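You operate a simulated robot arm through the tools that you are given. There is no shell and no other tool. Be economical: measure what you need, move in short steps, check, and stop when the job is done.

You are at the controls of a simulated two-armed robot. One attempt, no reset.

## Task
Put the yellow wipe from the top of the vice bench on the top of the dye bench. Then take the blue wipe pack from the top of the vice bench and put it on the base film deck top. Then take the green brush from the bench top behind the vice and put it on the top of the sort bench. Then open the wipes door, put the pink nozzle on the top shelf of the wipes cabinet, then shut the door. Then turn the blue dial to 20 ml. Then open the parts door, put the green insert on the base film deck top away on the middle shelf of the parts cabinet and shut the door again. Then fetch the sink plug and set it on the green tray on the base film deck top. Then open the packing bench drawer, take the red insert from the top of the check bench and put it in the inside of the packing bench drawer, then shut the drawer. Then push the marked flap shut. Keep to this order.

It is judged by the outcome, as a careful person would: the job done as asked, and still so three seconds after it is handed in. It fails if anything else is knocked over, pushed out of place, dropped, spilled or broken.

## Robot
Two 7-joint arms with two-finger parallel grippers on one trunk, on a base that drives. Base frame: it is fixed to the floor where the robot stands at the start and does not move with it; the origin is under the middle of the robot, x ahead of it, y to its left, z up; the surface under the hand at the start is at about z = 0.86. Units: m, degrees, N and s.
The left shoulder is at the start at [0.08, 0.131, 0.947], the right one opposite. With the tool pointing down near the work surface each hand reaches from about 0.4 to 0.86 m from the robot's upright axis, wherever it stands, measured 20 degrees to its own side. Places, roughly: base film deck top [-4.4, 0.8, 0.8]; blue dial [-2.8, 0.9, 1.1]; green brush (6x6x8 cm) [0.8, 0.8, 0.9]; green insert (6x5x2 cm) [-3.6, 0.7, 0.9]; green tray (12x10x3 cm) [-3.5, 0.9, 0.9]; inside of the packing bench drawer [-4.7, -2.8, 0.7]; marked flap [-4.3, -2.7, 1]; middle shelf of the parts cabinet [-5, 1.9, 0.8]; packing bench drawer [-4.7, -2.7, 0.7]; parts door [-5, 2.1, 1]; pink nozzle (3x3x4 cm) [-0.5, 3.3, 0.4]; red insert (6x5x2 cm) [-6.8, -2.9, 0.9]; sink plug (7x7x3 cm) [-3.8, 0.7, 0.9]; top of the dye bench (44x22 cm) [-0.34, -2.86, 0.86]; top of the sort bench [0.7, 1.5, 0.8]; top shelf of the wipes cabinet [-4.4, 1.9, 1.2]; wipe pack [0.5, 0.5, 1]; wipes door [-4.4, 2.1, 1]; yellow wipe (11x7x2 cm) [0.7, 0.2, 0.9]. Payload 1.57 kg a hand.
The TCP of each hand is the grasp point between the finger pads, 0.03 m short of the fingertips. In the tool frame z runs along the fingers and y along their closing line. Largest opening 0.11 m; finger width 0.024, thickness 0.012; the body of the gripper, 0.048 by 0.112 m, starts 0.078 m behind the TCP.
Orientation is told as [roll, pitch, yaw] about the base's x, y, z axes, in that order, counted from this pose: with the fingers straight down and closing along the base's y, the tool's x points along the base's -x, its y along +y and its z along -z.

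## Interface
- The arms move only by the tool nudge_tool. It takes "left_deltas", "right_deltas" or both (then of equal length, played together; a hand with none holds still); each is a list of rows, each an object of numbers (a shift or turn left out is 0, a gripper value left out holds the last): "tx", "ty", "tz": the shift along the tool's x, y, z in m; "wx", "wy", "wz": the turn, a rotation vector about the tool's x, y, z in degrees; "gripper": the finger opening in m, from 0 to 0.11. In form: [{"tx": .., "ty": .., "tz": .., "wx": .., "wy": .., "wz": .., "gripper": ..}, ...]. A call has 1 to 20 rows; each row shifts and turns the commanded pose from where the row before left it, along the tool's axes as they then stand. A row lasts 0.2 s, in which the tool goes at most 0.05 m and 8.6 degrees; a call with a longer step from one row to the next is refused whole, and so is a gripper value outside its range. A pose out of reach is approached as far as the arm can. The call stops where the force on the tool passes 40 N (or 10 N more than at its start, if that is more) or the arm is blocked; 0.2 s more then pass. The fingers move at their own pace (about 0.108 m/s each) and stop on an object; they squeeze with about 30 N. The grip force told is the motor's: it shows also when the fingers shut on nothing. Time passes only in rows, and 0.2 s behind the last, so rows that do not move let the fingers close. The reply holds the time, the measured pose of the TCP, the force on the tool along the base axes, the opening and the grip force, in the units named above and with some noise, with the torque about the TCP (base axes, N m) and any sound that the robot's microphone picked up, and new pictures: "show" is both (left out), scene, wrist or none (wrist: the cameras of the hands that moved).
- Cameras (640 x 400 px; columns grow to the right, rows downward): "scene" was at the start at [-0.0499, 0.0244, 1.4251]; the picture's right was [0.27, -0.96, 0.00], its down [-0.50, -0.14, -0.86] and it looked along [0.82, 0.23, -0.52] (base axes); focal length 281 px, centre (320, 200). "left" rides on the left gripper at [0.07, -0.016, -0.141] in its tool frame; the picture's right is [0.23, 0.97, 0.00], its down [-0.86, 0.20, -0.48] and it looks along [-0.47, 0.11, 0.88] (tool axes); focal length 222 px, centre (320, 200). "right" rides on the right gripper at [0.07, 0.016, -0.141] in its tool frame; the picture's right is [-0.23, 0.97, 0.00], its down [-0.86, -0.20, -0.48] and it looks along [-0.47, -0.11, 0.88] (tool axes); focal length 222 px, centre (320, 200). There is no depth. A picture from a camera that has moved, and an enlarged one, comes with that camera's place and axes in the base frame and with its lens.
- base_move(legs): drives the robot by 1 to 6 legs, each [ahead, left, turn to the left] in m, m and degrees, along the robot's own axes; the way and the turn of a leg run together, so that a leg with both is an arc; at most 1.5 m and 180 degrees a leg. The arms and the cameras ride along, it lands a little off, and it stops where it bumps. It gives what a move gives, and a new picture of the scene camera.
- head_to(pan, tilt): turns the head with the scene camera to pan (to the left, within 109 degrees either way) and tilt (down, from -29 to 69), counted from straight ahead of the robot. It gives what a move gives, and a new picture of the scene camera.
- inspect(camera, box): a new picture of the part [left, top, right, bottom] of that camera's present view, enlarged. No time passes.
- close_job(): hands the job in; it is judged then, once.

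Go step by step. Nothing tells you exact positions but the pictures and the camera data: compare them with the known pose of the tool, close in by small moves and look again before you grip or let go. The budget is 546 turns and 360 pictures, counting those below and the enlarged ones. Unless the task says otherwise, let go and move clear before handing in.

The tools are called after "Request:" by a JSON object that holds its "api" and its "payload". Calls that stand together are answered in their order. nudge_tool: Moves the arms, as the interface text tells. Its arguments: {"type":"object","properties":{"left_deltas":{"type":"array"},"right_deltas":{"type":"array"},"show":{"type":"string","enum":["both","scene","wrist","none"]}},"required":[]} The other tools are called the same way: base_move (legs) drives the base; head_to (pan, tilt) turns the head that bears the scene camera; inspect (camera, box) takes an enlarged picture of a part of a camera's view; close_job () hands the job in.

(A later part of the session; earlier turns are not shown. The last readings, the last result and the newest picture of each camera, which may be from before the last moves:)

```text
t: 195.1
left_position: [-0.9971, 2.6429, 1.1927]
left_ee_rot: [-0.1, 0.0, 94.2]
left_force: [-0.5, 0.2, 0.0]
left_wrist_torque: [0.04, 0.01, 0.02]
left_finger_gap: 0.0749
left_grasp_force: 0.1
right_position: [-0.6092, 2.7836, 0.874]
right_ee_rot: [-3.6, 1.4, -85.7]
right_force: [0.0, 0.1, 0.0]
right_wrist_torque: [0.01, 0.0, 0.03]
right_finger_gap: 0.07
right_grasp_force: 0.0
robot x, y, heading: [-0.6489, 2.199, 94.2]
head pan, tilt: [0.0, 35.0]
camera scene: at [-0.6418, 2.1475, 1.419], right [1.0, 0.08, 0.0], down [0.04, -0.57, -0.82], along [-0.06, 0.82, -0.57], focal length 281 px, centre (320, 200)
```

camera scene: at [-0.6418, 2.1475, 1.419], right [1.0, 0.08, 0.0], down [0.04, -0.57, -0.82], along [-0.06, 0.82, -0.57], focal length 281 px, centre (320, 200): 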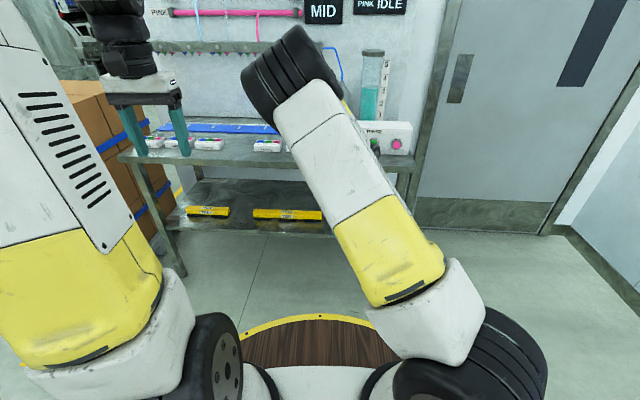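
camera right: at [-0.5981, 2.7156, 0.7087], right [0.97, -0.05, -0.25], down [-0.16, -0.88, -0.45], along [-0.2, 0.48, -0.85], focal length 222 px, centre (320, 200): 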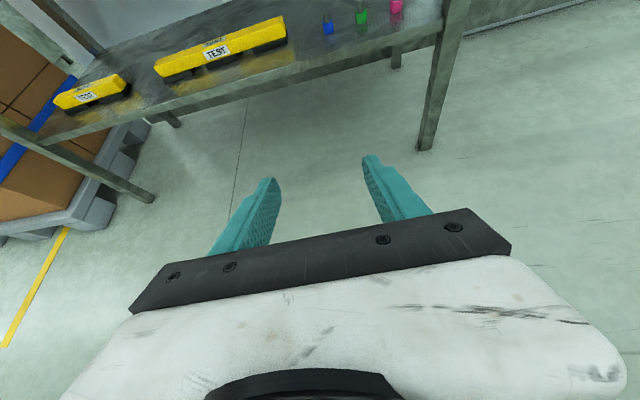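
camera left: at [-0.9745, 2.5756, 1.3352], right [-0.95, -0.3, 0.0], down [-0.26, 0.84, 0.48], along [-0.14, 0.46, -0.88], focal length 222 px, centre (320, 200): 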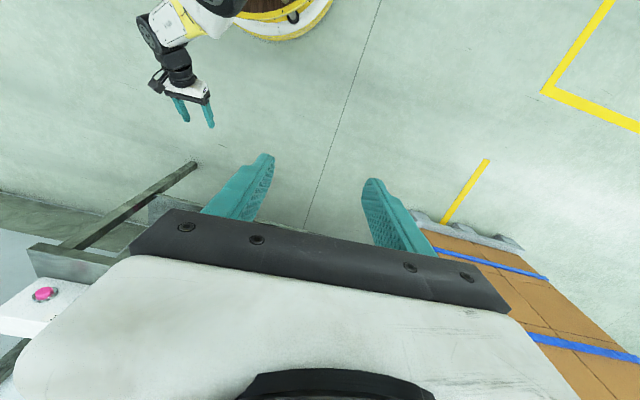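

Request:
{"api": "nudge_tool", "payload": {"right_deltas": [{"tz": -0.048}, {"tz": -0.048}, {"tz": -0.048}, {"tz": -0.048}, {"tz": -0.048}, {"tz": -0.048, "tx": -0.01}, {"wz": 8.5}, {"wz": 8.5}, {"wz": 8.5}, {"wz": 8.5}, {"wz": 8.5}, {"wz": 8.5}, {"wz": 8.5}, {"wz": 8.5}, {"wz": 8.5}, {"wz": 8.5}, {"wz": 5}, {}], "show": "none"}}

Request:
{"api": "nudge_tool", "payload": {"right_deltas": [{"wz": 8.5}, {"wz": 8.5}, {"wz": 8.5}, {"wz": 8.5}, {"wz": 8.5}, {"wz": 8.5}, {"wz": 8.5}, {"wz": 8.5}, {"wz": 8.5}, {"wz": 8.5}, {"wz": 5}, {}], "show": "scene"}}

```text
t: 198.9
left_position: [-0.9967, 2.644, 1.1935]
left_ee_rot: [0.0, -0.1, 94.4]
left_force: [0.7, -0.4, -0.6]
left_wrist_torque: [0.01, 0.02, 0.0]
left_finger_gap: 0.0748
left_grasp_force: 0.1
right_position: [-0.5893, 2.7678, 1.1586]
right_ee_rot: [-1.6, -3.6, -175.5]
right_force: [-0.6, -0.5, -0.8]
right_wrist_torque: [0.01, 0.02, -0.01]
right_finger_gap: 0.07
right_grasp_force: 0.1
robot x, y, heading: [-0.6483, 2.1994, 94.1]
head pan, tilt: [0.0, 35.0]
```

```text
t: 201.5
left_position: [-0.9967, 2.6433, 1.1922]
left_ee_rot: [0.0, 0.0, 94.3]
left_force: [-0.3, -0.5, 0.4]
left_wrist_torque: [-0.01, 0.0, 0.0]
left_finger_gap: 0.075
left_grasp_force: 0.0
right_position: [-0.59, 2.7679, 1.1612]
right_ee_rot: [3.6, -1.6, 94.3]
right_force: [0.7, 0.2, 1.2]
right_wrist_torque: [0.01, 0.0, -0.03]
right_finger_gap: 0.0701
right_grasp_force: 0.1
robot x, y, heading: [-0.6476, 2.1996, 94.5]
head pan, tilt: [0.0, 35.0]
camera scene: at [-0.6418, 2.1475, 1.419], right [1.0, 0.08, 0.0], down [0.04, -0.57, -0.82], along [-0.06, 0.82, -0.57], focal length 281 px, centre (320, 200)
```

scene: 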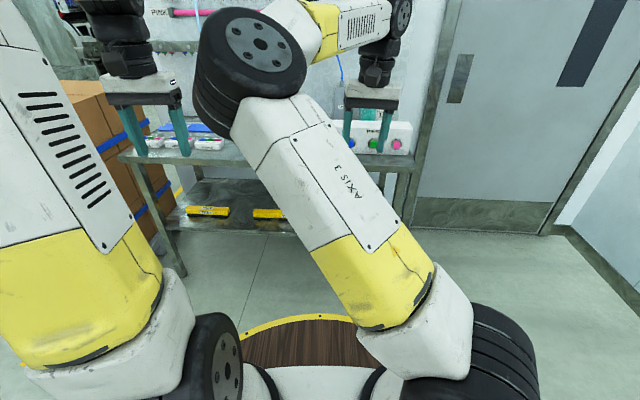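

The right elbow drifted inward. I'll use the left arm for the nozzle, so first I move the right hand out to its own side.

Request:
{"api": "nudge_tool", "payload": {"right_deltas": [{"ty": -0.045}, {"ty": -0.045}, {"ty": -0.045}, {"ty": -0.045}, {"ty": -0.045}, {"ty": -0.045}, {"tx": 0.045, "wx": -3.6}, {"tx": 0.045}, {"tx": 0.04}, {}], "show": "scene"}}

```text
t: 203.7
left_position: [-0.9975, 2.6428, 1.1932]
left_ee_rot: [0.0, 0.0, 94.3]
left_force: [0.5, 0.2, -0.1]
left_wrist_torque: [0.01, -0.03, 0.04]
left_finger_gap: 0.0751
left_grasp_force: 0.1
right_position: [-0.3149, 2.6559, 1.141]
right_ee_rot: [7.1, -1.5, 94.6]
right_force: [0.7, 0.3, 0.0]
right_wrist_torque: [0.0, -0.01, -0.02]
right_finger_gap: 0.0701
right_grasp_force: 0.1
robot x, y, heading: [-0.6494, 2.1967, 94.4]
head pan, tilt: [0.0, 35.0]
camera scene: at [-0.6417, 2.1475, 1.419], right [1.0, 0.08, 0.0], down [0.04, -0.57, -0.82], along [-0.06, 0.82, -0.57], focal length 281 px, centre (320, 200)
```

scene: 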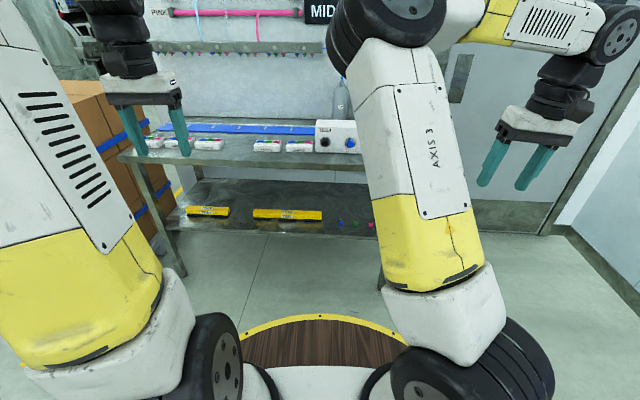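

The elbow is upright again and the wrist tilt gets corrected. Now I pitch the left hand forward and start it downward.

Request:
{"api": "nudge_tool", "payload": {"right_deltas": [{"wx": 7.1}, {"wy": 1.5}, {}, {}, {}, {}, {}, {}, {}, {}, {}, {}], "left_deltas": [{"tx": -0.03, "ty": -0.03}, {"tx": -0.03, "ty": -0.03}, {"ty": -0.03}, {"wy": -7.5}, {"wy": -7.5}, {"wy": -7.5}, {"wy": -7.5}, {"wy": -7.5}, {"wy": -7.5}, {"tx": 0.03, "tz": 0.03}, {"tx": 0.03, "tz": 0.03}, {}], "show": "both"}}

```text
t: 206.3
left_position: [-0.9129, 2.7087, 1.1093]
left_ee_rot: [0.0, -44.9, 94.3]
left_force: [1.3, -0.2, -0.1]
left_wrist_torque: [-0.01, -0.01, 0.01]
left_finger_gap: 0.0751
left_grasp_force: 0.0
right_position: [-0.3126, 2.6573, 1.1399]
right_ee_rot: [0.2, 0.0, 94.4]
right_force: [-0.4, 0.2, -0.2]
right_wrist_torque: [0.02, -0.01, 0.02]
right_finger_gap: 0.0701
right_grasp_force: 0.0
robot x, y, heading: [-0.6464, 2.2002, 94.3]
head pan, tilt: [0.0, 35.0]
camera scene: at [-0.6417, 2.1474, 1.419], right [1.0, 0.08, 0.0], down [0.04, -0.57, -0.82], along [-0.06, 0.82, -0.57], focal length 281 px, centre (320, 200)
camera right: at [-0.3232, 2.5861, 1.2819], right [-0.99, 0.15, 0.0], down [0.13, 0.87, 0.48], along [0.07, 0.47, -0.88], focal length 222 px, centre (320, 200)
camera left: at [-0.8843, 2.5628, 1.161], right [-0.96, -0.23, -0.16], down [-0.22, 0.25, 0.94], along [-0.18, 0.94, -0.29], focal length 222 px, centre (320, 200)
```

scene: 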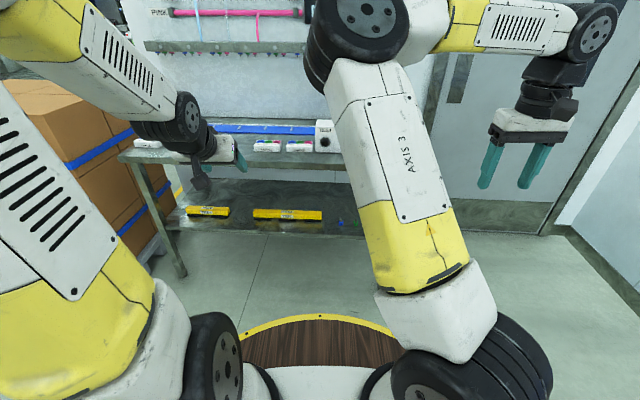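
right: 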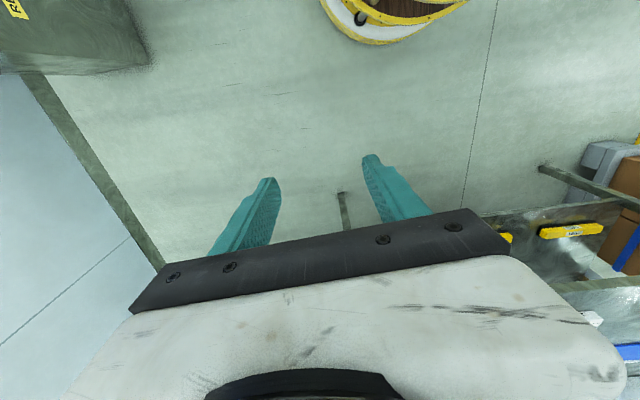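
left: 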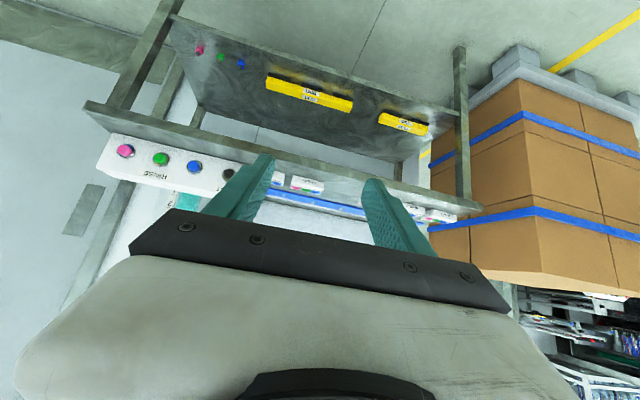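

The rays agree on the pink nozzle at about [-0.45, 3.365, 0.41]. I'll lower the left hand to about 0.6 here.

Request:
{"api": "nudge_tool", "payload": {"left_deltas": [{"tx": 0.035, "tz": 0.035}, {"tx": 0.035, "tz": 0.035}, {"tx": 0.035, "tz": 0.035}, {"tx": 0.035, "tz": 0.035}, {"tx": 0.035, "tz": 0.035}, {"tx": 0.035, "tz": 0.035}, {"tx": 0.035, "tz": 0.035}, {"tx": 0.035, "tz": 0.035}, {"tx": 0.035, "tz": 0.035}, {}], "show": "both"}}

```text
t: 208.5
left_position: [-0.9108, 2.7126, 0.6598]
left_ee_rot: [-0.1, -45.0, 94.2]
left_force: [0.8, 0.0, 0.9]
left_wrist_torque: [0.02, -0.02, 0.04]
left_finger_gap: 0.0747
left_grasp_force: 0.1
left hand out of reach, approached as far as the arm can: row 4
right_position: [-0.3134, 2.6584, 1.1389]
right_ee_rot: [0.1, -0.1, 94.4]
right_force: [-0.6, -0.9, 0.3]
right_wrist_torque: [0.01, -0.01, 0.02]
right_finger_gap: 0.07
right_grasp_force: 0.1
robot x, y, heading: [-0.6469, 2.1992, 94.2]
head pan, tilt: [0.0, 35.0]
camera scene: at [-0.6417, 2.1475, 1.419], right [1.0, 0.08, 0.0], down [0.04, -0.57, -0.82], along [-0.06, 0.82, -0.57], focal length 281 px, centre (320, 200)
camera left: at [-0.8835, 2.5661, 0.7116], right [-0.96, -0.23, -0.16], down [-0.22, 0.25, 0.94], along [-0.18, 0.94, -0.29], focal length 222 px, centre (320, 200)
```

scene: 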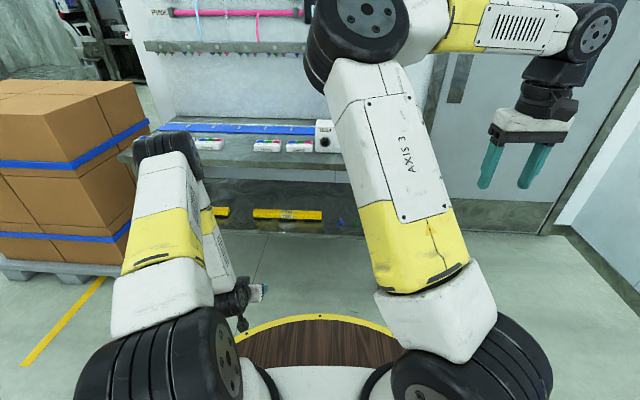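
left: 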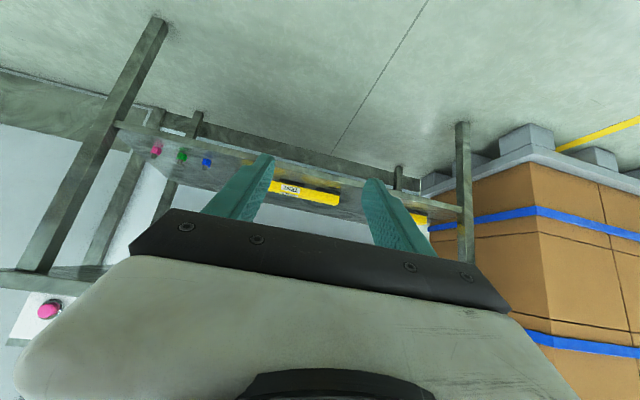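

The nozzle is refined to about [-0.455, 3.35, 0.42]. I'll reposition the base so the left hand lines up with it.

Request:
{"api": "base_move", "payload": {"legs": [[0.3, -0.4, -4.2]]}}

Request:
{"api": "inspect", "payload": {"camera": "left", "box": [0, 0, 640, 400]}}

```text
t: 211.4
left_position: [-0.4825, 3.0545, 0.6609]
left_ee_rot: [0.0, -45.0, 89.5]
left_force: [0.1, 1.4, -0.1]
left_wrist_torque: [0.0, 0.04, 0.0]
left_finger_gap: 0.0751
left_grasp_force: 0.1
right_position: [0.1109, 2.9476, 1.1405]
right_ee_rot: [0.1, -0.1, 89.5]
right_force: [0.8, 0.1, 0.1]
right_wrist_torque: [-0.03, 0.02, 0.01]
right_finger_gap: 0.0699
right_grasp_force: 0.0
robot x, y, heading: [-0.2624, 2.5208, 89.3]
head pan, tilt: [0.0, 35.0]
camera scene: at [-0.2623, 2.4683, 1.419], right [1.0, -0.01, 0.0], down [-0.01, -0.57, -0.82], along [0.01, 0.82, -0.57], focal length 281 px, centre (320, 200)
```

scene: 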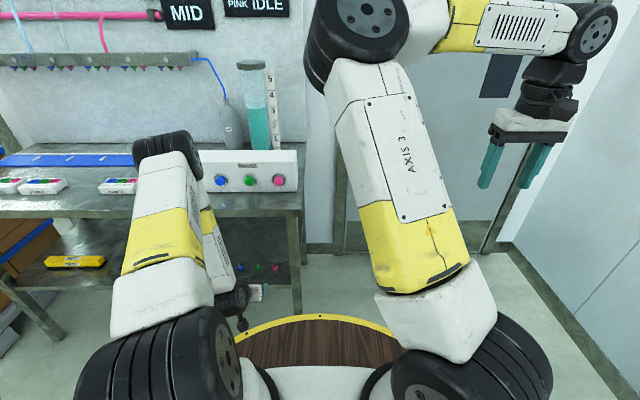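

```text
1.00 times, centred on (320, 200) of left (not enlarged: the box is as wide or as high as the picture)
camera zoom: at [-0.4671, 2.906, 0.712], right [-0.98, -0.15, -0.16], down [-0.2, 0.27, 0.94], along [-0.1, 0.95, -0.29], focal length 222 px, centre (320, 200)
```

zoom: 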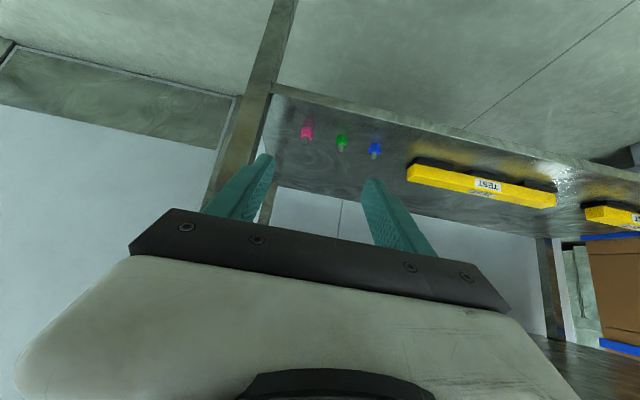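

The pink nozzle is confirmed at [-0.458, 3.355, 0.42]. I'll drive 9 cm ahead, then line up the hand on a 45° approach.

Request:
{"api": "base_move", "payload": {"legs": [[0.1, 0, 0.7]]}}

Request:
{"api": "inspect", "payload": {"camera": "left", "box": [0, 0, 640, 400]}}

```text
t: 212.6
left_position: [-0.4876, 3.1542, 0.6618]
left_ee_rot: [-0.1, -45.0, 90.0]
left_force: [-0.5, 0.1, -0.5]
left_wrist_torque: [0.01, 0.04, 0.02]
left_finger_gap: 0.075
left_grasp_force: 0.0
right_position: [0.1052, 3.0551, 1.1394]
right_ee_rot: [0.1, 0.0, 90.1]
right_force: [1.2, 0.8, 0.3]
right_wrist_torque: [0.0, 0.03, -0.02]
right_finger_gap: 0.0698
right_grasp_force: 0.1
robot x, y, heading: [-0.2661, 2.6198, 89.9]
head pan, tilt: [0.0, 35.0]
camera scene: at [-0.2612, 2.5712, 1.419], right [1.0, 0.0, 0.0], down [0.0, -0.57, -0.82], along [0.0, 0.82, -0.57], focal length 281 px, centre (320, 200)
```

scene: 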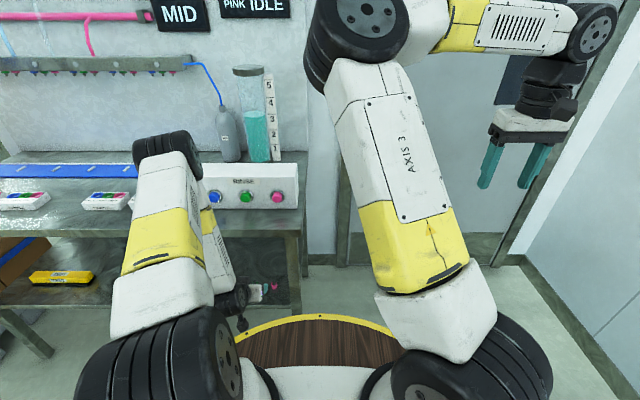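

```text
1.00 times, centred on (320, 200) of left (not enlarged: the box is as wide or as high as the picture)
camera zoom: at [-0.4708, 3.0067, 0.712], right [-0.97, -0.16, -0.16], down [-0.2, 0.27, 0.94], along [-0.11, 0.95, -0.29], focal length 222 px, centre (320, 200)
```

zoom: 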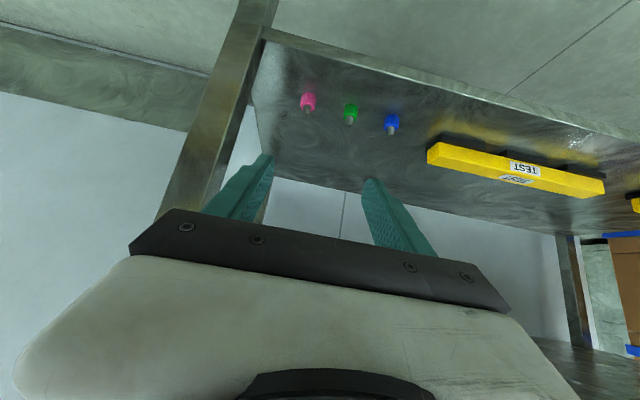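

Request:
{"api": "nudge_tool", "payload": {"left_deltas": [{"tz": 0.0403, "tx": 0.0064, "ty": -0.0073}, {"tz": 0.0403, "tx": 0.0064, "ty": -0.0073}, {"tz": 0.0403, "tx": 0.0064, "ty": -0.0073}, {"tz": 0.0403, "tx": 0.0064, "ty": -0.0073}, {}], "show": "wrist"}}

```text
t: 213.8
left_position: [-0.4587, 3.2522, 0.531]
left_ee_rot: [0.0, -44.9, 89.9]
left_force: [-0.3, 0.5, -0.4]
left_wrist_torque: [-0.04, 0.02, 0.02]
left_finger_gap: 0.075
left_grasp_force: 0.0
right_position: [0.1066, 3.0555, 1.1394]
right_ee_rot: [0.1, -0.1, 90.1]
right_force: [-0.6, -0.2, 0.2]
right_wrist_torque: [0.0, 0.01, -0.03]
right_finger_gap: 0.0699
right_grasp_force: 0.1
robot x, y, heading: [-0.2602, 2.6227, 89.8]
head pan, tilt: [0.0, 35.0]
camera left: at [-0.4416, 3.1038, 0.5809], right [-0.97, -0.16, -0.16], down [-0.2, 0.27, 0.94], along [-0.11, 0.95, -0.29], focal length 222 px, centre (320, 200)
```

left: 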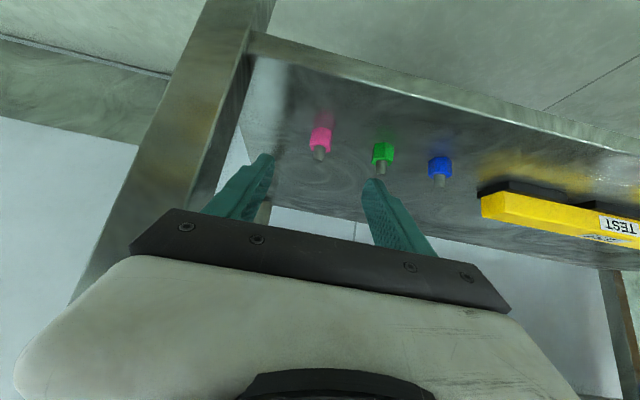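

Request:
{"api": "nudge_tool", "payload": {"left_deltas": [{"tz": 0.03}, {"tz": 0.03}, {"tz": 0.03}, {}], "show": "wrist"}}

```text
t: 214.8
left_position: [-0.4563, 3.3126, 0.4645]
left_ee_rot: [0.0, -44.9, 90.0]
left_force: [1.1, 0.2, 0.0]
left_wrist_torque: [-0.02, 0.0, -0.01]
left_finger_gap: 0.0749
left_grasp_force: 0.0
right_position: [0.1056, 3.0547, 1.14]
right_ee_rot: [0.1, -0.1, 90.0]
right_force: [-0.7, -0.3, 0.7]
right_wrist_torque: [0.03, 0.03, 0.0]
right_finger_gap: 0.0701
right_grasp_force: 0.0
robot x, y, heading: [-0.2661, 2.623, 90.2]
head pan, tilt: [0.0, 35.0]
camera left: at [-0.4397, 3.1637, 0.5162], right [-0.97, -0.16, -0.16], down [-0.2, 0.27, 0.94], along [-0.11, 0.95, -0.29], focal length 222 px, centre (320, 200)
```

left: 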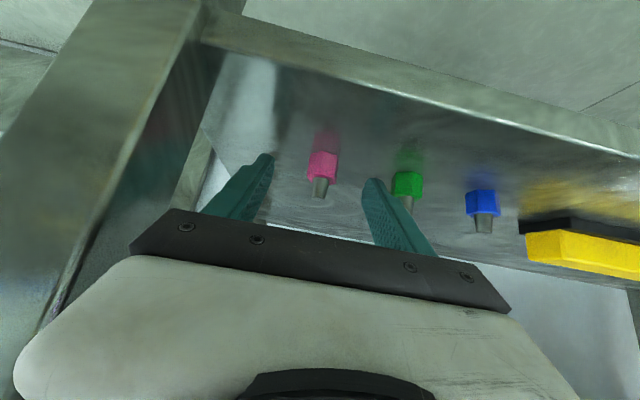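

The nozzle is just ahead of the fingertips. I'll advance about 2 cm gently and close.

Request:
{"api": "nudge_tool", "payload": {"left_deltas": [{"tz": 0.006}, {"tz": 0.006}, {"tz": 0.006}, {}], "show": "wrist"}}

```text
t: 215.8
left_position: [-0.458, 3.3267, 0.4532]
left_ee_rot: [0.1, -45.1, 90.0]
left_force: [0.5, 0.9, 0.1]
left_wrist_torque: [0.02, 0.02, 0.0]
left_finger_gap: 0.0751
left_grasp_force: 0.0
right_position: [0.1058, 3.0559, 1.1398]
right_ee_rot: [0.1, -0.1, 90.1]
right_force: [-0.1, -0.3, -0.4]
right_wrist_torque: [-0.03, 0.06, 0.03]
right_finger_gap: 0.07
right_grasp_force: 0.1
robot x, y, heading: [-0.2655, 2.6218, 90.3]
head pan, tilt: [0.0, 35.0]
camera left: at [-0.4412, 3.1778, 0.5037], right [-0.97, -0.16, -0.16], down [-0.2, 0.27, 0.94], along [-0.11, 0.95, -0.29], focal length 222 px, centre (320, 200)
```

left: 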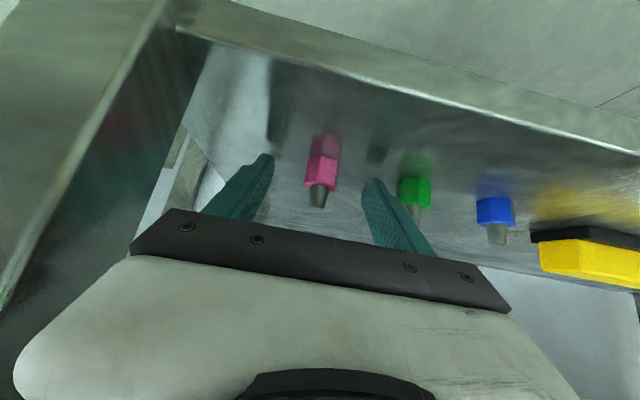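

Request:
{"api": "nudge_tool", "payload": {"left_deltas": [{"tz": 0.006}, {"tz": 0.006}, {"tz": 0.004}, {}], "show": "wrist"}}

```text
t: 216.2
left_position: [-0.4572, 3.3284, 0.4487]
left_ee_rot: [0.0, -44.9, 90.0]
left_force: [2.7, -19.7, 30.3]
left_wrist_torque: [-0.28, 0.14, 0.2]
left_finger_gap: 0.0752
left_grasp_force: 0.1
right_position: [0.105, 3.0538, 1.14]
right_ee_rot: [0.1, -0.1, 90.2]
right_force: [0.2, -0.5, 0.1]
right_wrist_torque: [0.01, 0.0, -0.02]
right_finger_gap: 0.0699
right_grasp_force: 0.1
robot x, y, heading: [-0.2653, 2.6219, 90.1]
head pan, tilt: [0.0, 35.0]
stopped in row 2 (left hand): the force on the tool passed its limit at 59 N (the readings are from after the stop); the commanded pose is now the measured one
camera left: at [-0.441, 3.1797, 0.5005], right [-0.97, -0.16, -0.16], down [-0.2, 0.27, 0.94], along [-0.11, 0.95, -0.29], focal length 222 px, centre (320, 200)
```

left: 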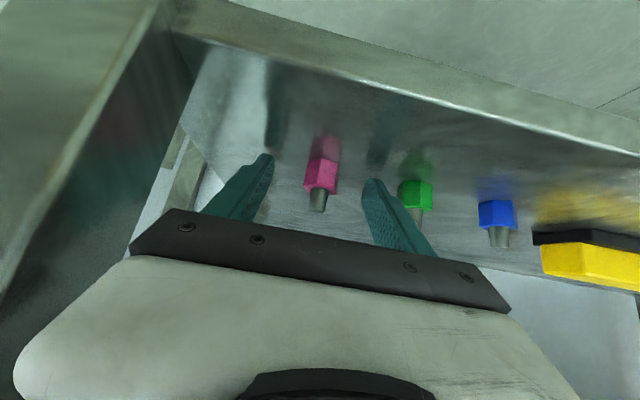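

The fingertips touched the shelf at about z 0.419, so the nozzle now sits between them. I'll back off 4 mm and close.

Request:
{"api": "nudge_tool", "payload": {"left_deltas": [{"tz": -0.002, "tx": -0.003}, {}, {"gripper": 0.01}, {"gripper": 0.01}, {"gripper": 0.01}, {"gripper": 0.01}], "show": "wrist"}}

```text
t: 217.6
left_position: [-0.4575, 3.3307, 0.451]
left_ee_rot: [0.0, -44.9, 90.0]
left_force: [0.1, 0.2, -0.4]
left_wrist_torque: [-0.03, -0.01, 0.01]
left_finger_gap: 0.0257
left_grasp_force: 29.8
right_position: [0.1043, 3.0544, 1.1388]
right_ee_rot: [0.1, -0.2, 90.2]
right_force: [0.3, -0.1, -0.2]
right_wrist_torque: [0.0, -0.03, 0.04]
right_finger_gap: 0.07
right_grasp_force: 0.0
robot x, y, heading: [-0.267, 2.6189, 90.0]
head pan, tilt: [0.0, 35.0]
camera left: at [-0.4414, 3.1816, 0.5025], right [-0.97, -0.16, -0.16], down [-0.2, 0.27, 0.94], along [-0.11, 0.95, -0.29], focal length 222 px, centre (320, 200)
```

left: 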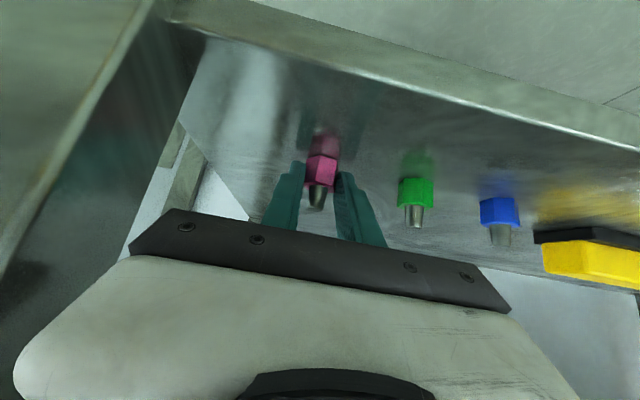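

I have the nozzle at a 0.026 m gap. I'll lift slightly and retreat along the approach line.

Request:
{"api": "nudge_tool", "payload": {"left_deltas": [{"tz": -0.01, "tx": -0.01}, {"tz": -0.02, "tx": -0.01}, {"tz": -0.04}, {"tz": -0.04}, {"tz": -0.04}, {"tz": -0.04}, {"tz": -0.04}, {}], "show": "wrist"}}

Request:
{"api": "base_move", "payload": {"legs": [[-0.5, 0, 0]]}}

```text
t: 219.4
left_position: [-0.458, 3.1828, 0.6291]
left_ee_rot: [-0.1, -44.8, 90.0]
left_force: [0.6, 0.6, -0.3]
left_wrist_torque: [-0.05, 0.02, -0.02]
left_finger_gap: 0.0256
left_grasp_force: 29.8
right_position: [0.1053, 3.0555, 1.1405]
right_ee_rot: [0.1, -0.1, 90.1]
right_force: [-0.6, -1.2, -0.5]
right_wrist_torque: [-0.02, -0.01, -0.01]
right_finger_gap: 0.0697
right_grasp_force: 0.0
robot x, y, heading: [-0.2673, 2.6238, 90.0]
head pan, tilt: [0.0, 35.0]
camera left: at [-0.4408, 3.0333, 0.6796], right [-0.97, -0.16, -0.16], down [-0.2, 0.27, 0.94], along [-0.11, 0.95, -0.29], focal length 222 px, centre (320, 200)
```

left: 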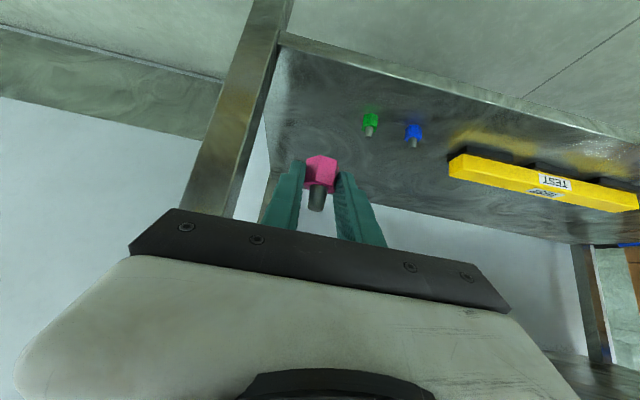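

```text
t: 222.3
left_position: [-0.4556, 2.6939, 0.6279]
left_ee_rot: [0.0, -45.0, 89.6]
left_force: [-0.5, -0.9, -0.9]
left_wrist_torque: [0.01, -0.01, 0.03]
left_finger_gap: 0.0263
left_grasp_force: 29.9
right_position: [0.1064, 2.5637, 1.1394]
right_ee_rot: [0.1, -0.2, 89.8]
right_force: [0.8, 0.7, 0.4]
right_wrist_torque: [0.02, 0.0, 0.02]
right_finger_gap: 0.0701
right_grasp_force: 0.1
robot x, y, heading: [-0.2672, 2.1281, 89.6]
head pan, tilt: [0.0, 35.0]
camera scene: at [-0.2629, 2.0816, 1.419], right [1.0, -0.01, 0.0], down [0.0, -0.57, -0.82], along [0.01, 0.82, -0.57], focal length 281 px, centre (320, 200)
```

scene: 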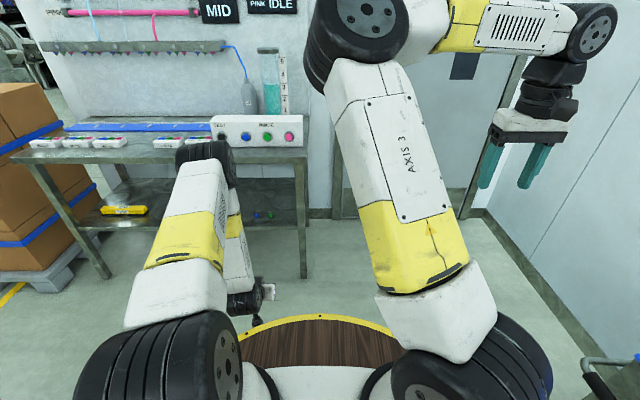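

I'll raise the left hand, then turn west to look for a route to the wipes cabinet.

Request:
{"api": "nudge_tool", "payload": {"left_deltas": [{"tx": -0.035, "tz": -0.035}, {"tx": -0.035, "tz": -0.035}, {"tx": -0.035, "tz": -0.035}, {"tx": -0.035, "tz": -0.035}, {"tx": -0.035, "tz": -0.035}, {"tx": -0.035, "tz": -0.035}, {"tx": -0.035, "tz": -0.035}, {"tx": -0.035, "tz": -0.035}, {"tx": -0.035, "tz": -0.035}, {"tx": -0.035, "tz": -0.035}, {}], "show": "none"}}

Request:
{"api": "base_move", "payload": {"legs": [[0, 0, 90]]}}

Request:
{"api": "head_to", "payload": {"pan": 10, "tilt": 20}}

```text
t: 224.7
left_position: [-0.4577, 2.6943, 1.1162]
left_ee_rot: [1.0, -45.3, 88.8]
left_force: [-0.2, 0.6, -0.6]
left_wrist_torque: [0.04, -0.02, 0.0]
left_finger_gap: 0.0257
left_grasp_force: 29.2
left hand out of reach, approached as far as the arm can: row 10
right_position: [0.1063, 2.5632, 1.1398]
right_ee_rot: [0.0, -0.1, 89.9]
right_force: [-1.1, 0.1, -0.1]
right_wrist_torque: [-0.01, -0.03, 0.0]
right_finger_gap: 0.0698
right_grasp_force: 0.0
robot x, y, heading: [-0.2689, 2.1363, 89.7]
head pan, tilt: [0.0, 35.0]
```

```text
t: 228.9
left_position: [-0.8251, 1.9415, 1.1148]
left_ee_rot: [0.4, -45.2, 179.8]
left_force: [0.7, 0.5, 0.0]
left_wrist_torque: [-0.02, 0.0, -0.02]
left_finger_gap: 0.0259
left_grasp_force: 29.6
right_position: [-0.6959, 2.5055, 1.1394]
right_ee_rot: [0.2, -0.1, 179.8]
right_force: [-0.7, 0.1, -0.4]
right_wrist_torque: [-0.03, -0.02, -0.01]
right_finger_gap: 0.07
right_grasp_force: 0.0
robot x, y, heading: [-0.2667, 2.1345, 179.8]
head pan, tilt: [0.0, 35.0]
camera scene: at [-0.2109, 2.133, 1.419], right [0.01, 1.0, 0.0], down [0.57, 0.0, -0.82], along [-0.82, 0.0, -0.57], focal length 281 px, centre (320, 200)
```

scene: 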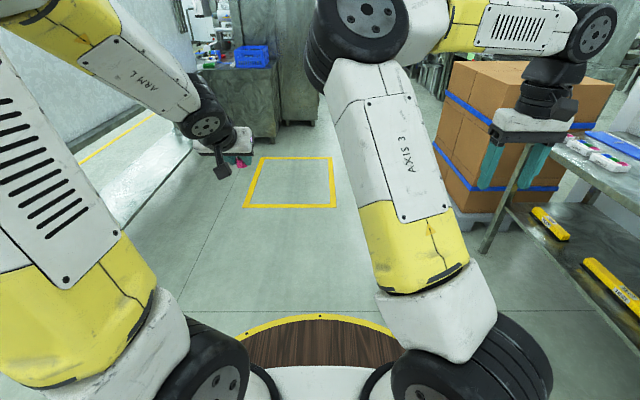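

```text
t: 229.7
left_position: [-0.8248, 1.9419, 1.1146]
left_ee_rot: [0.3, -45.1, 179.7]
left_force: [-0.7, 0.6, 0.0]
left_wrist_torque: [0.0, 0.0, 0.01]
left_finger_gap: 0.0262
left_grasp_force: 30.0
right_position: [-0.695, 2.5046, 1.1386]
right_ee_rot: [0.1, -0.1, 179.8]
right_force: [0.1, 0.0, 0.1]
right_wrist_torque: [-0.04, -0.03, -0.04]
right_finger_gap: 0.0699
right_grasp_force: 0.0
robot x, y, heading: [-0.2655, 2.1315, 179.5]
head pan, tilt: [10.0, 20.0]
camera scene: at [-0.2146, 2.1169, 1.4428], right [-0.17, 0.99, 0.0], down [0.34, 0.06, -0.94], along [-0.93, -0.16, -0.34], focal length 281 px, centre (320, 200)
```

scene: 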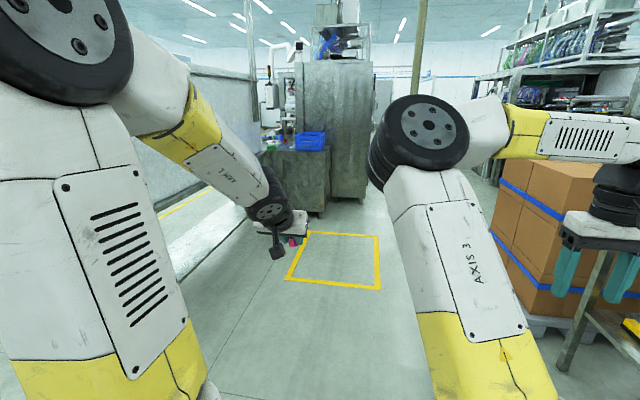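

The way west is clear. I'll shift right slightly and drive to about x = -3.0.

Request:
{"api": "base_move", "payload": {"legs": [[0, -0.37, 0], [1.4, 0, 0], [1.3, 0, 0]]}}

Request:
{"api": "head_to", "payload": {"pan": 30, "tilt": 15}}

```text
t: 244.6
left_position: [-3.5037, 2.4317, 1.1147]
left_ee_rot: [0.4, -45.2, 177.2]
left_force: [-0.4, 0.4, -0.1]
left_wrist_torque: [0.0, 0.03, 0.03]
left_finger_gap: 0.0266
left_grasp_force: 29.8
right_position: [-3.3488, 2.9897, 1.1389]
right_ee_rot: [0.1, -0.1, 177.3]
right_force: [0.7, 0.2, -0.3]
right_wrist_torque: [0.01, 0.0, -0.01]
right_finger_gap: 0.0699
right_grasp_force: 0.0
robot x, y, heading: [-2.9386, 2.5988, 177.5]
head pan, tilt: [10.0, 20.0]
camera scene: at [-2.8857, 2.581, 1.4429], right [-0.13, 0.99, 0.0], down [0.34, 0.04, -0.94], along [-0.93, -0.12, -0.34], focal length 281 px, centre (320, 200)
```

scene: 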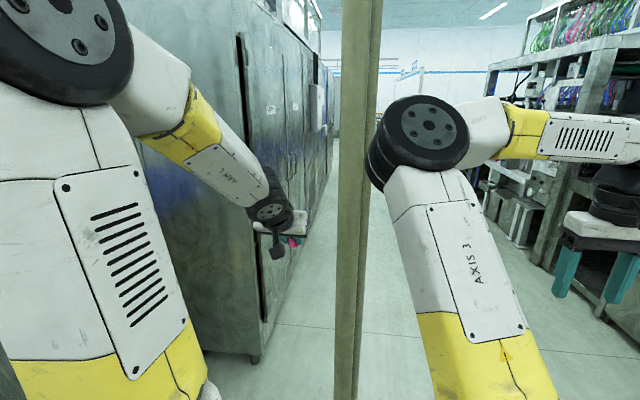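

```text
t: 245.5
left_position: [-3.5035, 2.4324, 1.1143]
left_ee_rot: [0.3, -45.2, 177.2]
left_force: [0.0, -0.2, 0.1]
left_wrist_torque: [0.0, -0.02, -0.01]
left_finger_gap: 0.0261
left_grasp_force: 30.1
right_position: [-3.3496, 2.99, 1.139]
right_ee_rot: [0.0, -0.1, 177.3]
right_force: [0.3, 0.8, 0.1]
right_wrist_torque: [-0.01, 0.03, 0.01]
right_finger_gap: 0.0701
right_grasp_force: 0.1
robot x, y, heading: [-2.938, 2.6033, 177.2]
head pan, tilt: [30.0, 15.0]
camera scene: at [-2.8764, 2.5501, 1.451], right [-0.46, 0.89, 0.0], down [0.23, 0.12, -0.97], along [-0.86, -0.44, -0.26], focal length 281 px, centre (320, 200)
```

scene: 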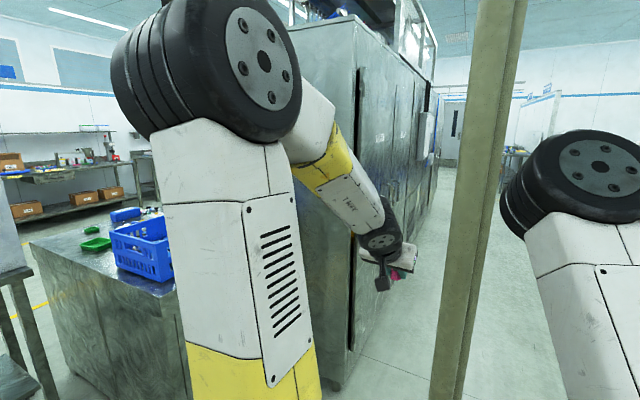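

There is a post in the aisle right ahead of me. I'll look down to find its foot.

Request:
{"api": "head_to", "payload": {"pan": 0, "tilt": 50}}

Request:
{"api": "inspect", "payload": {"camera": "left", "box": [0, 0, 640, 400]}}

Request:
{"api": "inspect", "payload": {"camera": "right", "box": [0, 0, 640, 400]}}

```text
t: 246.5
left_position: [-3.5049, 2.4321, 1.1149]
left_ee_rot: [0.4, -45.2, 177.3]
left_force: [0.2, -0.3, -0.8]
left_wrist_torque: [-0.01, 0.01, 0.02]
left_finger_gap: 0.0261
left_grasp_force: 29.6
right_position: [-3.3485, 2.9908, 1.1394]
right_ee_rot: [0.1, -0.1, 177.3]
right_force: [-0.2, 0.0, 0.4]
right_wrist_torque: [-0.03, -0.01, -0.03]
right_finger_gap: 0.0702
right_grasp_force: 0.2
robot x, y, heading: [-2.9398, 2.5997, 177.1]
head pan, tilt: [0.0, 50.0]
camera scene: at [-2.8703, 2.5964, 1.3973], right [0.05, 1.0, 0.0], down [0.76, -0.04, -0.64], along [-0.64, 0.03, -0.77], focal length 281 px, centre (320, 200)
```

scene: 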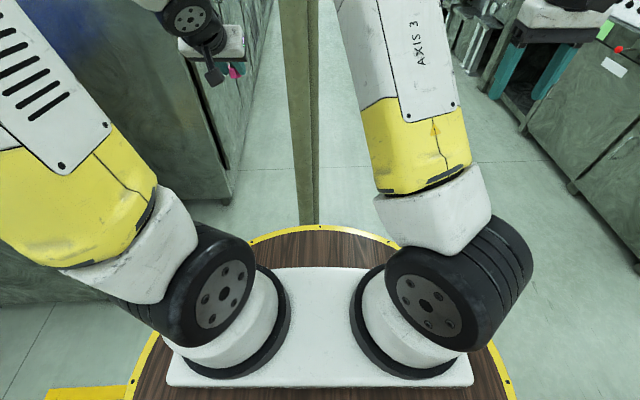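

```text
1.00 times, centred on (320, 200) of left (not enlarged: the box is as wide or as high as the picture)
camera zoom: at [-3.3529, 2.4427, 1.1653], right [0.12, -0.98, -0.16], down [-0.27, -0.18, 0.94], along [-0.96, -0.07, -0.29], focal length 222 px, centre (320, 200)
```

zoom: 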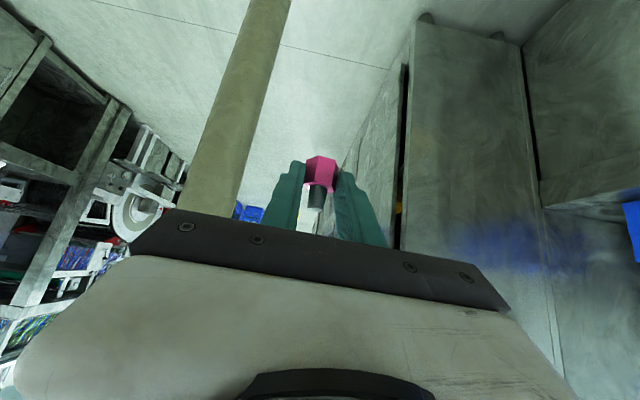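

```text
1.00 times, centred on (320, 200) of right (not enlarged: the box is as wide or as high as the picture)
camera zoom: at [-3.2808, 2.9703, 1.2818], right [-0.27, -0.96, 0.0], down [-0.84, 0.24, 0.48], along [-0.46, 0.13, -0.88], focal length 222 px, centre (320, 200)
```

zoom: 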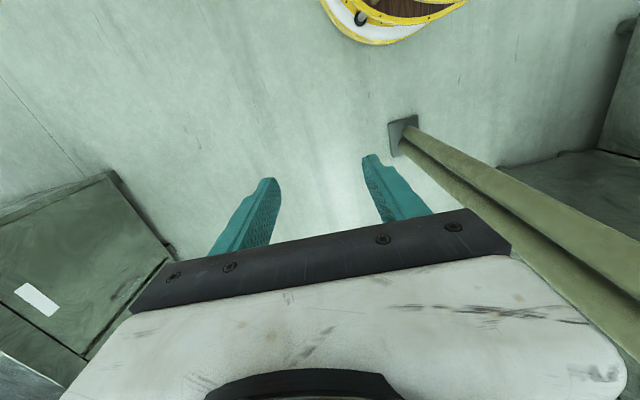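

The post's foot is at about [-3.68, 2.58] and the north rack starts near y = 4.35. I'll pass on the north side and then face the cabinets to the south.

Request:
{"api": "base_move", "payload": {"legs": [[0, -0.7, 2.8], [1.4, 0, 0]]}}

Request:
{"api": "base_move", "payload": {"legs": [[0, 0, 90]]}}

Request:
{"api": "head_to", "payload": {"pan": 0, "tilt": 15}}

```text
t: 249.0
left_position: [-3.5056, 2.8526, 1.1157]
left_ee_rot: [0.4, -45.2, 175.6]
left_force: [0.2, 0.4, -0.4]
left_wrist_torque: [-0.02, 0.0, -0.04]
left_finger_gap: 0.026
left_grasp_force: 30.4
right_position: [-3.3356, 3.4078, 1.1388]
right_ee_rot: [0.1, -0.1, 175.7]
right_force: [-0.4, -0.6, 0.8]
right_wrist_torque: [-0.01, -0.06, 0.0]
right_finger_gap: 0.07
right_grasp_force: 0.2
robot x, y, heading: [-2.9333, 3.006, 175.7]
head pan, tilt: [0.0, 50.0]
stopped in leg 1: the robot was blocked; the commanded pose is now the measured one
camera scene: at [-2.8676, 3.0001, 1.3973], right [0.08, 1.0, 0.0], down [0.76, -0.06, -0.64], along [-0.64, 0.05, -0.77], focal length 281 px, centre (320, 200)
```

scene: 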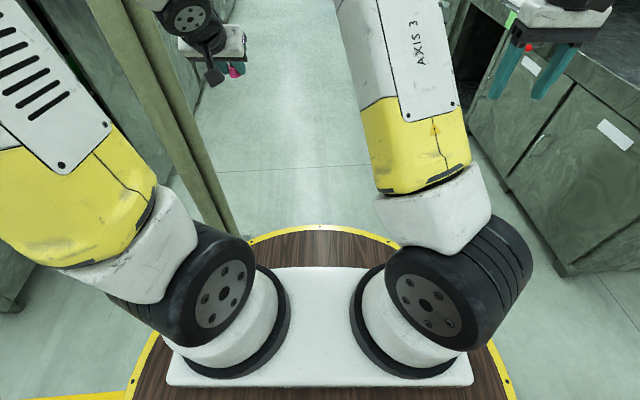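

```text
t: 253.3
left_position: [-2.7668, 2.4367, 1.1139]
left_ee_rot: [0.5, -45.1, -92.9]
left_force: [-0.7, 0.0, -0.2]
left_wrist_torque: [-0.01, 0.02, 0.03]
left_finger_gap: 0.0262
left_grasp_force: 29.7
right_position: [-3.3251, 2.5917, 1.1393]
right_ee_rot: [0.1, -0.1, -92.8]
right_force: [0.2, 0.3, 0.0]
right_wrist_torque: [0.0, 0.0, 0.01]
right_finger_gap: 0.07
right_grasp_force: 0.0
robot x, y, heading: [-2.9322, 3.0051, -92.8]
head pan, tilt: [0.0, 50.0]
camera scene: at [-2.9271, 3.0677, 1.3973], right [-1.0, 0.05, 0.0], down [0.04, 0.77, -0.64], along [-0.03, -0.64, -0.77], focal length 281 px, centre (320, 200)
```

scene: 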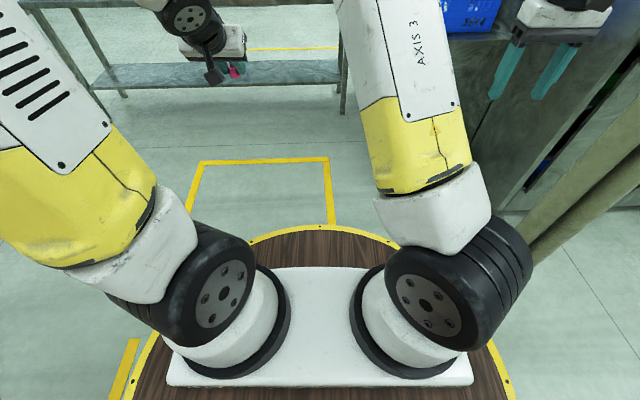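

```text
t: 254.3
left_position: [-2.7666, 2.4369, 1.115]
left_ee_rot: [0.5, -45.1, -92.9]
left_force: [-0.5, 0.5, 0.0]
left_wrist_torque: [0.0, -0.03, -0.03]
left_finger_gap: 0.0262
left_grasp_force: 30.3
right_position: [-3.3247, 2.5914, 1.1395]
right_ee_rot: [0.1, -0.1, -92.8]
right_force: [0.7, -0.2, 0.3]
right_wrist_torque: [-0.01, 0.01, -0.02]
right_finger_gap: 0.0699
right_grasp_force: 0.2
robot x, y, heading: [-2.9303, 3.0033, -92.8]
head pan, tilt: [0.0, 15.0]
camera scene: at [-2.9279, 3.0513, 1.4509], right [-1.0, 0.05, 0.0], down [0.01, 0.26, -0.97], along [-0.05, -0.96, -0.26], focal length 281 px, centre (320, 200)
```

scene: 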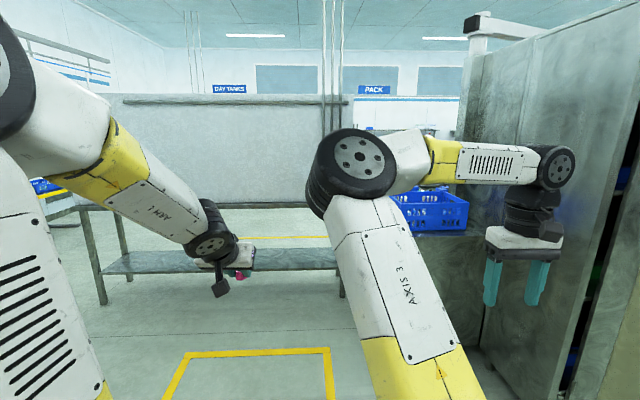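

Something blocked me while moving north. I'll look to both sides to find what it was.

Request:
{"api": "head_to", "payload": {"pan": -109, "tilt": 35}}

Request:
{"api": "head_to", "payload": {"pan": 109, "tilt": 35}}

```text
t: 256.2
left_position: [-2.7664, 2.4376, 1.1144]
left_ee_rot: [0.4, -45.1, -93.0]
left_force: [-0.6, 0.1, -1.1]
left_wrist_torque: [-0.03, 0.02, 0.0]
left_finger_gap: 0.0266
left_grasp_force: 29.8
right_position: [-3.3243, 2.5923, 1.1383]
right_ee_rot: [0.1, -0.2, -92.9]
right_force: [-0.1, 0.7, -0.5]
right_wrist_torque: [-0.01, 0.02, -0.01]
right_finger_gap: 0.07
right_grasp_force: 0.0
robot x, y, heading: [-2.9338, 3.0022, -92.9]
head pan, tilt: [-108.9, 35.0]
camera scene: at [-3.005, 3.1772, 1.419], right [0.37, 0.93, 0.0], down [0.53, -0.21, -0.82], along [-0.76, 0.3, -0.57], focal length 281 px, centre (320, 200)
```

scene: 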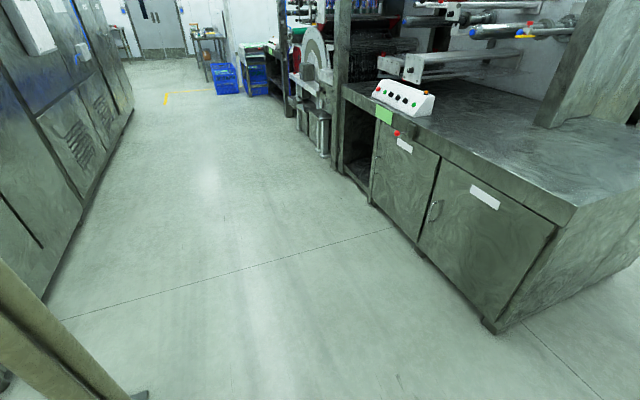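

```text
t: 259.3
left_position: [-2.7659, 2.4373, 1.1143]
left_ee_rot: [0.5, -45.2, -92.9]
left_force: [-0.1, 0.4, -0.9]
left_wrist_torque: [0.03, -0.03, 0.0]
left_finger_gap: 0.0263
left_grasp_force: 30.5
right_position: [-3.3255, 2.5915, 1.1405]
right_ee_rot: [0.2, -0.2, -92.8]
right_force: [0.0, -0.6, -0.6]
right_wrist_torque: [-0.01, 0.05, 0.02]
right_finger_gap: 0.0699
right_grasp_force: 0.1
robot x, y, heading: [-2.9327, 3.005, -92.9]
head pan, tilt: [108.9, 35.0]
camera scene: at [-2.8385, 3.1688, 1.419], right [0.27, -0.96, 0.0], down [-0.55, -0.16, -0.82], along [0.79, 0.23, -0.57], focal length 281 px, centre (320, 200)
```

scene: 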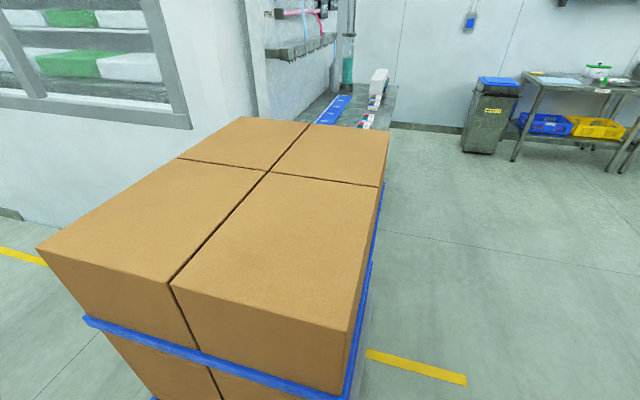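

I bumped the base against the box pallet to the northeast, and the stack still looks in place. I'll turn west, move away from it, and pass the post well to the north.

Request:
{"api": "base_move", "payload": {"legs": [[0, 0, -87.2]]}}

Request:
{"api": "base_move", "payload": {"legs": [[0.22, 0, 0], [0.1, -0.4, 0], [1.1, 0, 0]]}}

```text
t: 263.4
left_position: [-3.4873, 2.7983, 1.1149]
left_ee_rot: [0.5, -45.1, -178.8]
left_force: [-0.3, 1.1, -0.5]
left_wrist_torque: [-0.01, 0.02, 0.01]
left_finger_gap: 0.0261
left_grasp_force: 30.0
right_position: [-3.3732, 3.3661, 1.1399]
right_ee_rot: [0.1, -0.1, -178.7]
right_force: [0.8, -0.5, -0.7]
right_wrist_torque: [-0.01, 0.02, 0.03]
right_finger_gap: 0.0699
right_grasp_force: 0.2
robot x, y, heading: [-2.9266, 3.005, -178.9]
head pan, tilt: [108.9, 35.0]
camera scene: at [-2.7603, 2.9249, 1.419], right [-0.94, -0.34, 0.0], down [-0.2, 0.54, -0.82], along [0.28, -0.77, -0.57], focal length 281 px, centre (320, 200)
```

scene: 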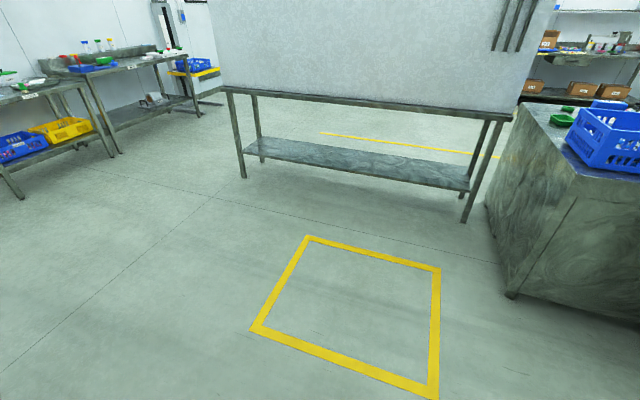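

```text
t: 272.4
left_position: [-4.9213, 3.1714, 1.1142]
left_ee_rot: [0.3, -45.1, -179.3]
left_force: [0.4, -0.4, -0.6]
left_wrist_torque: [0.03, 0.02, 0.01]
left_finger_gap: 0.0263
left_grasp_force: 30.1
right_position: [-4.801, 3.7387, 1.1393]
right_ee_rot: [0.2, -0.1, -179.1]
right_force: [0.7, -0.2, -0.3]
right_wrist_torque: [0.01, 0.02, -0.04]
right_finger_gap: 0.0698
right_grasp_force: 0.0
robot x, y, heading: [-4.3623, 3.3766, -179.5]
head pan, tilt: [108.9, 35.0]
camera scene: at [-4.1912, 3.2932, 1.419], right [-0.94, -0.34, 0.0], down [-0.19, 0.54, -0.82], along [0.27, -0.77, -0.57], focal length 281 px, centre (320, 200)
```

scene: 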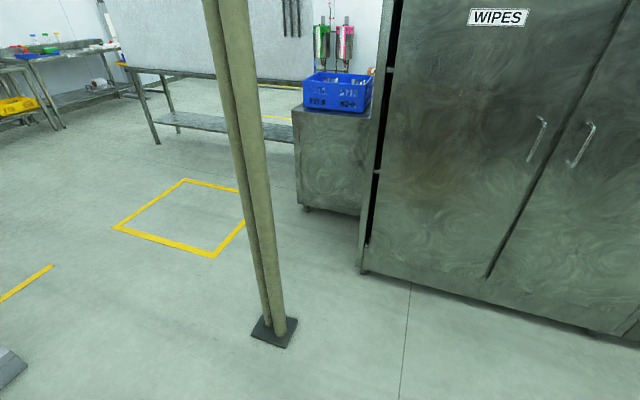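

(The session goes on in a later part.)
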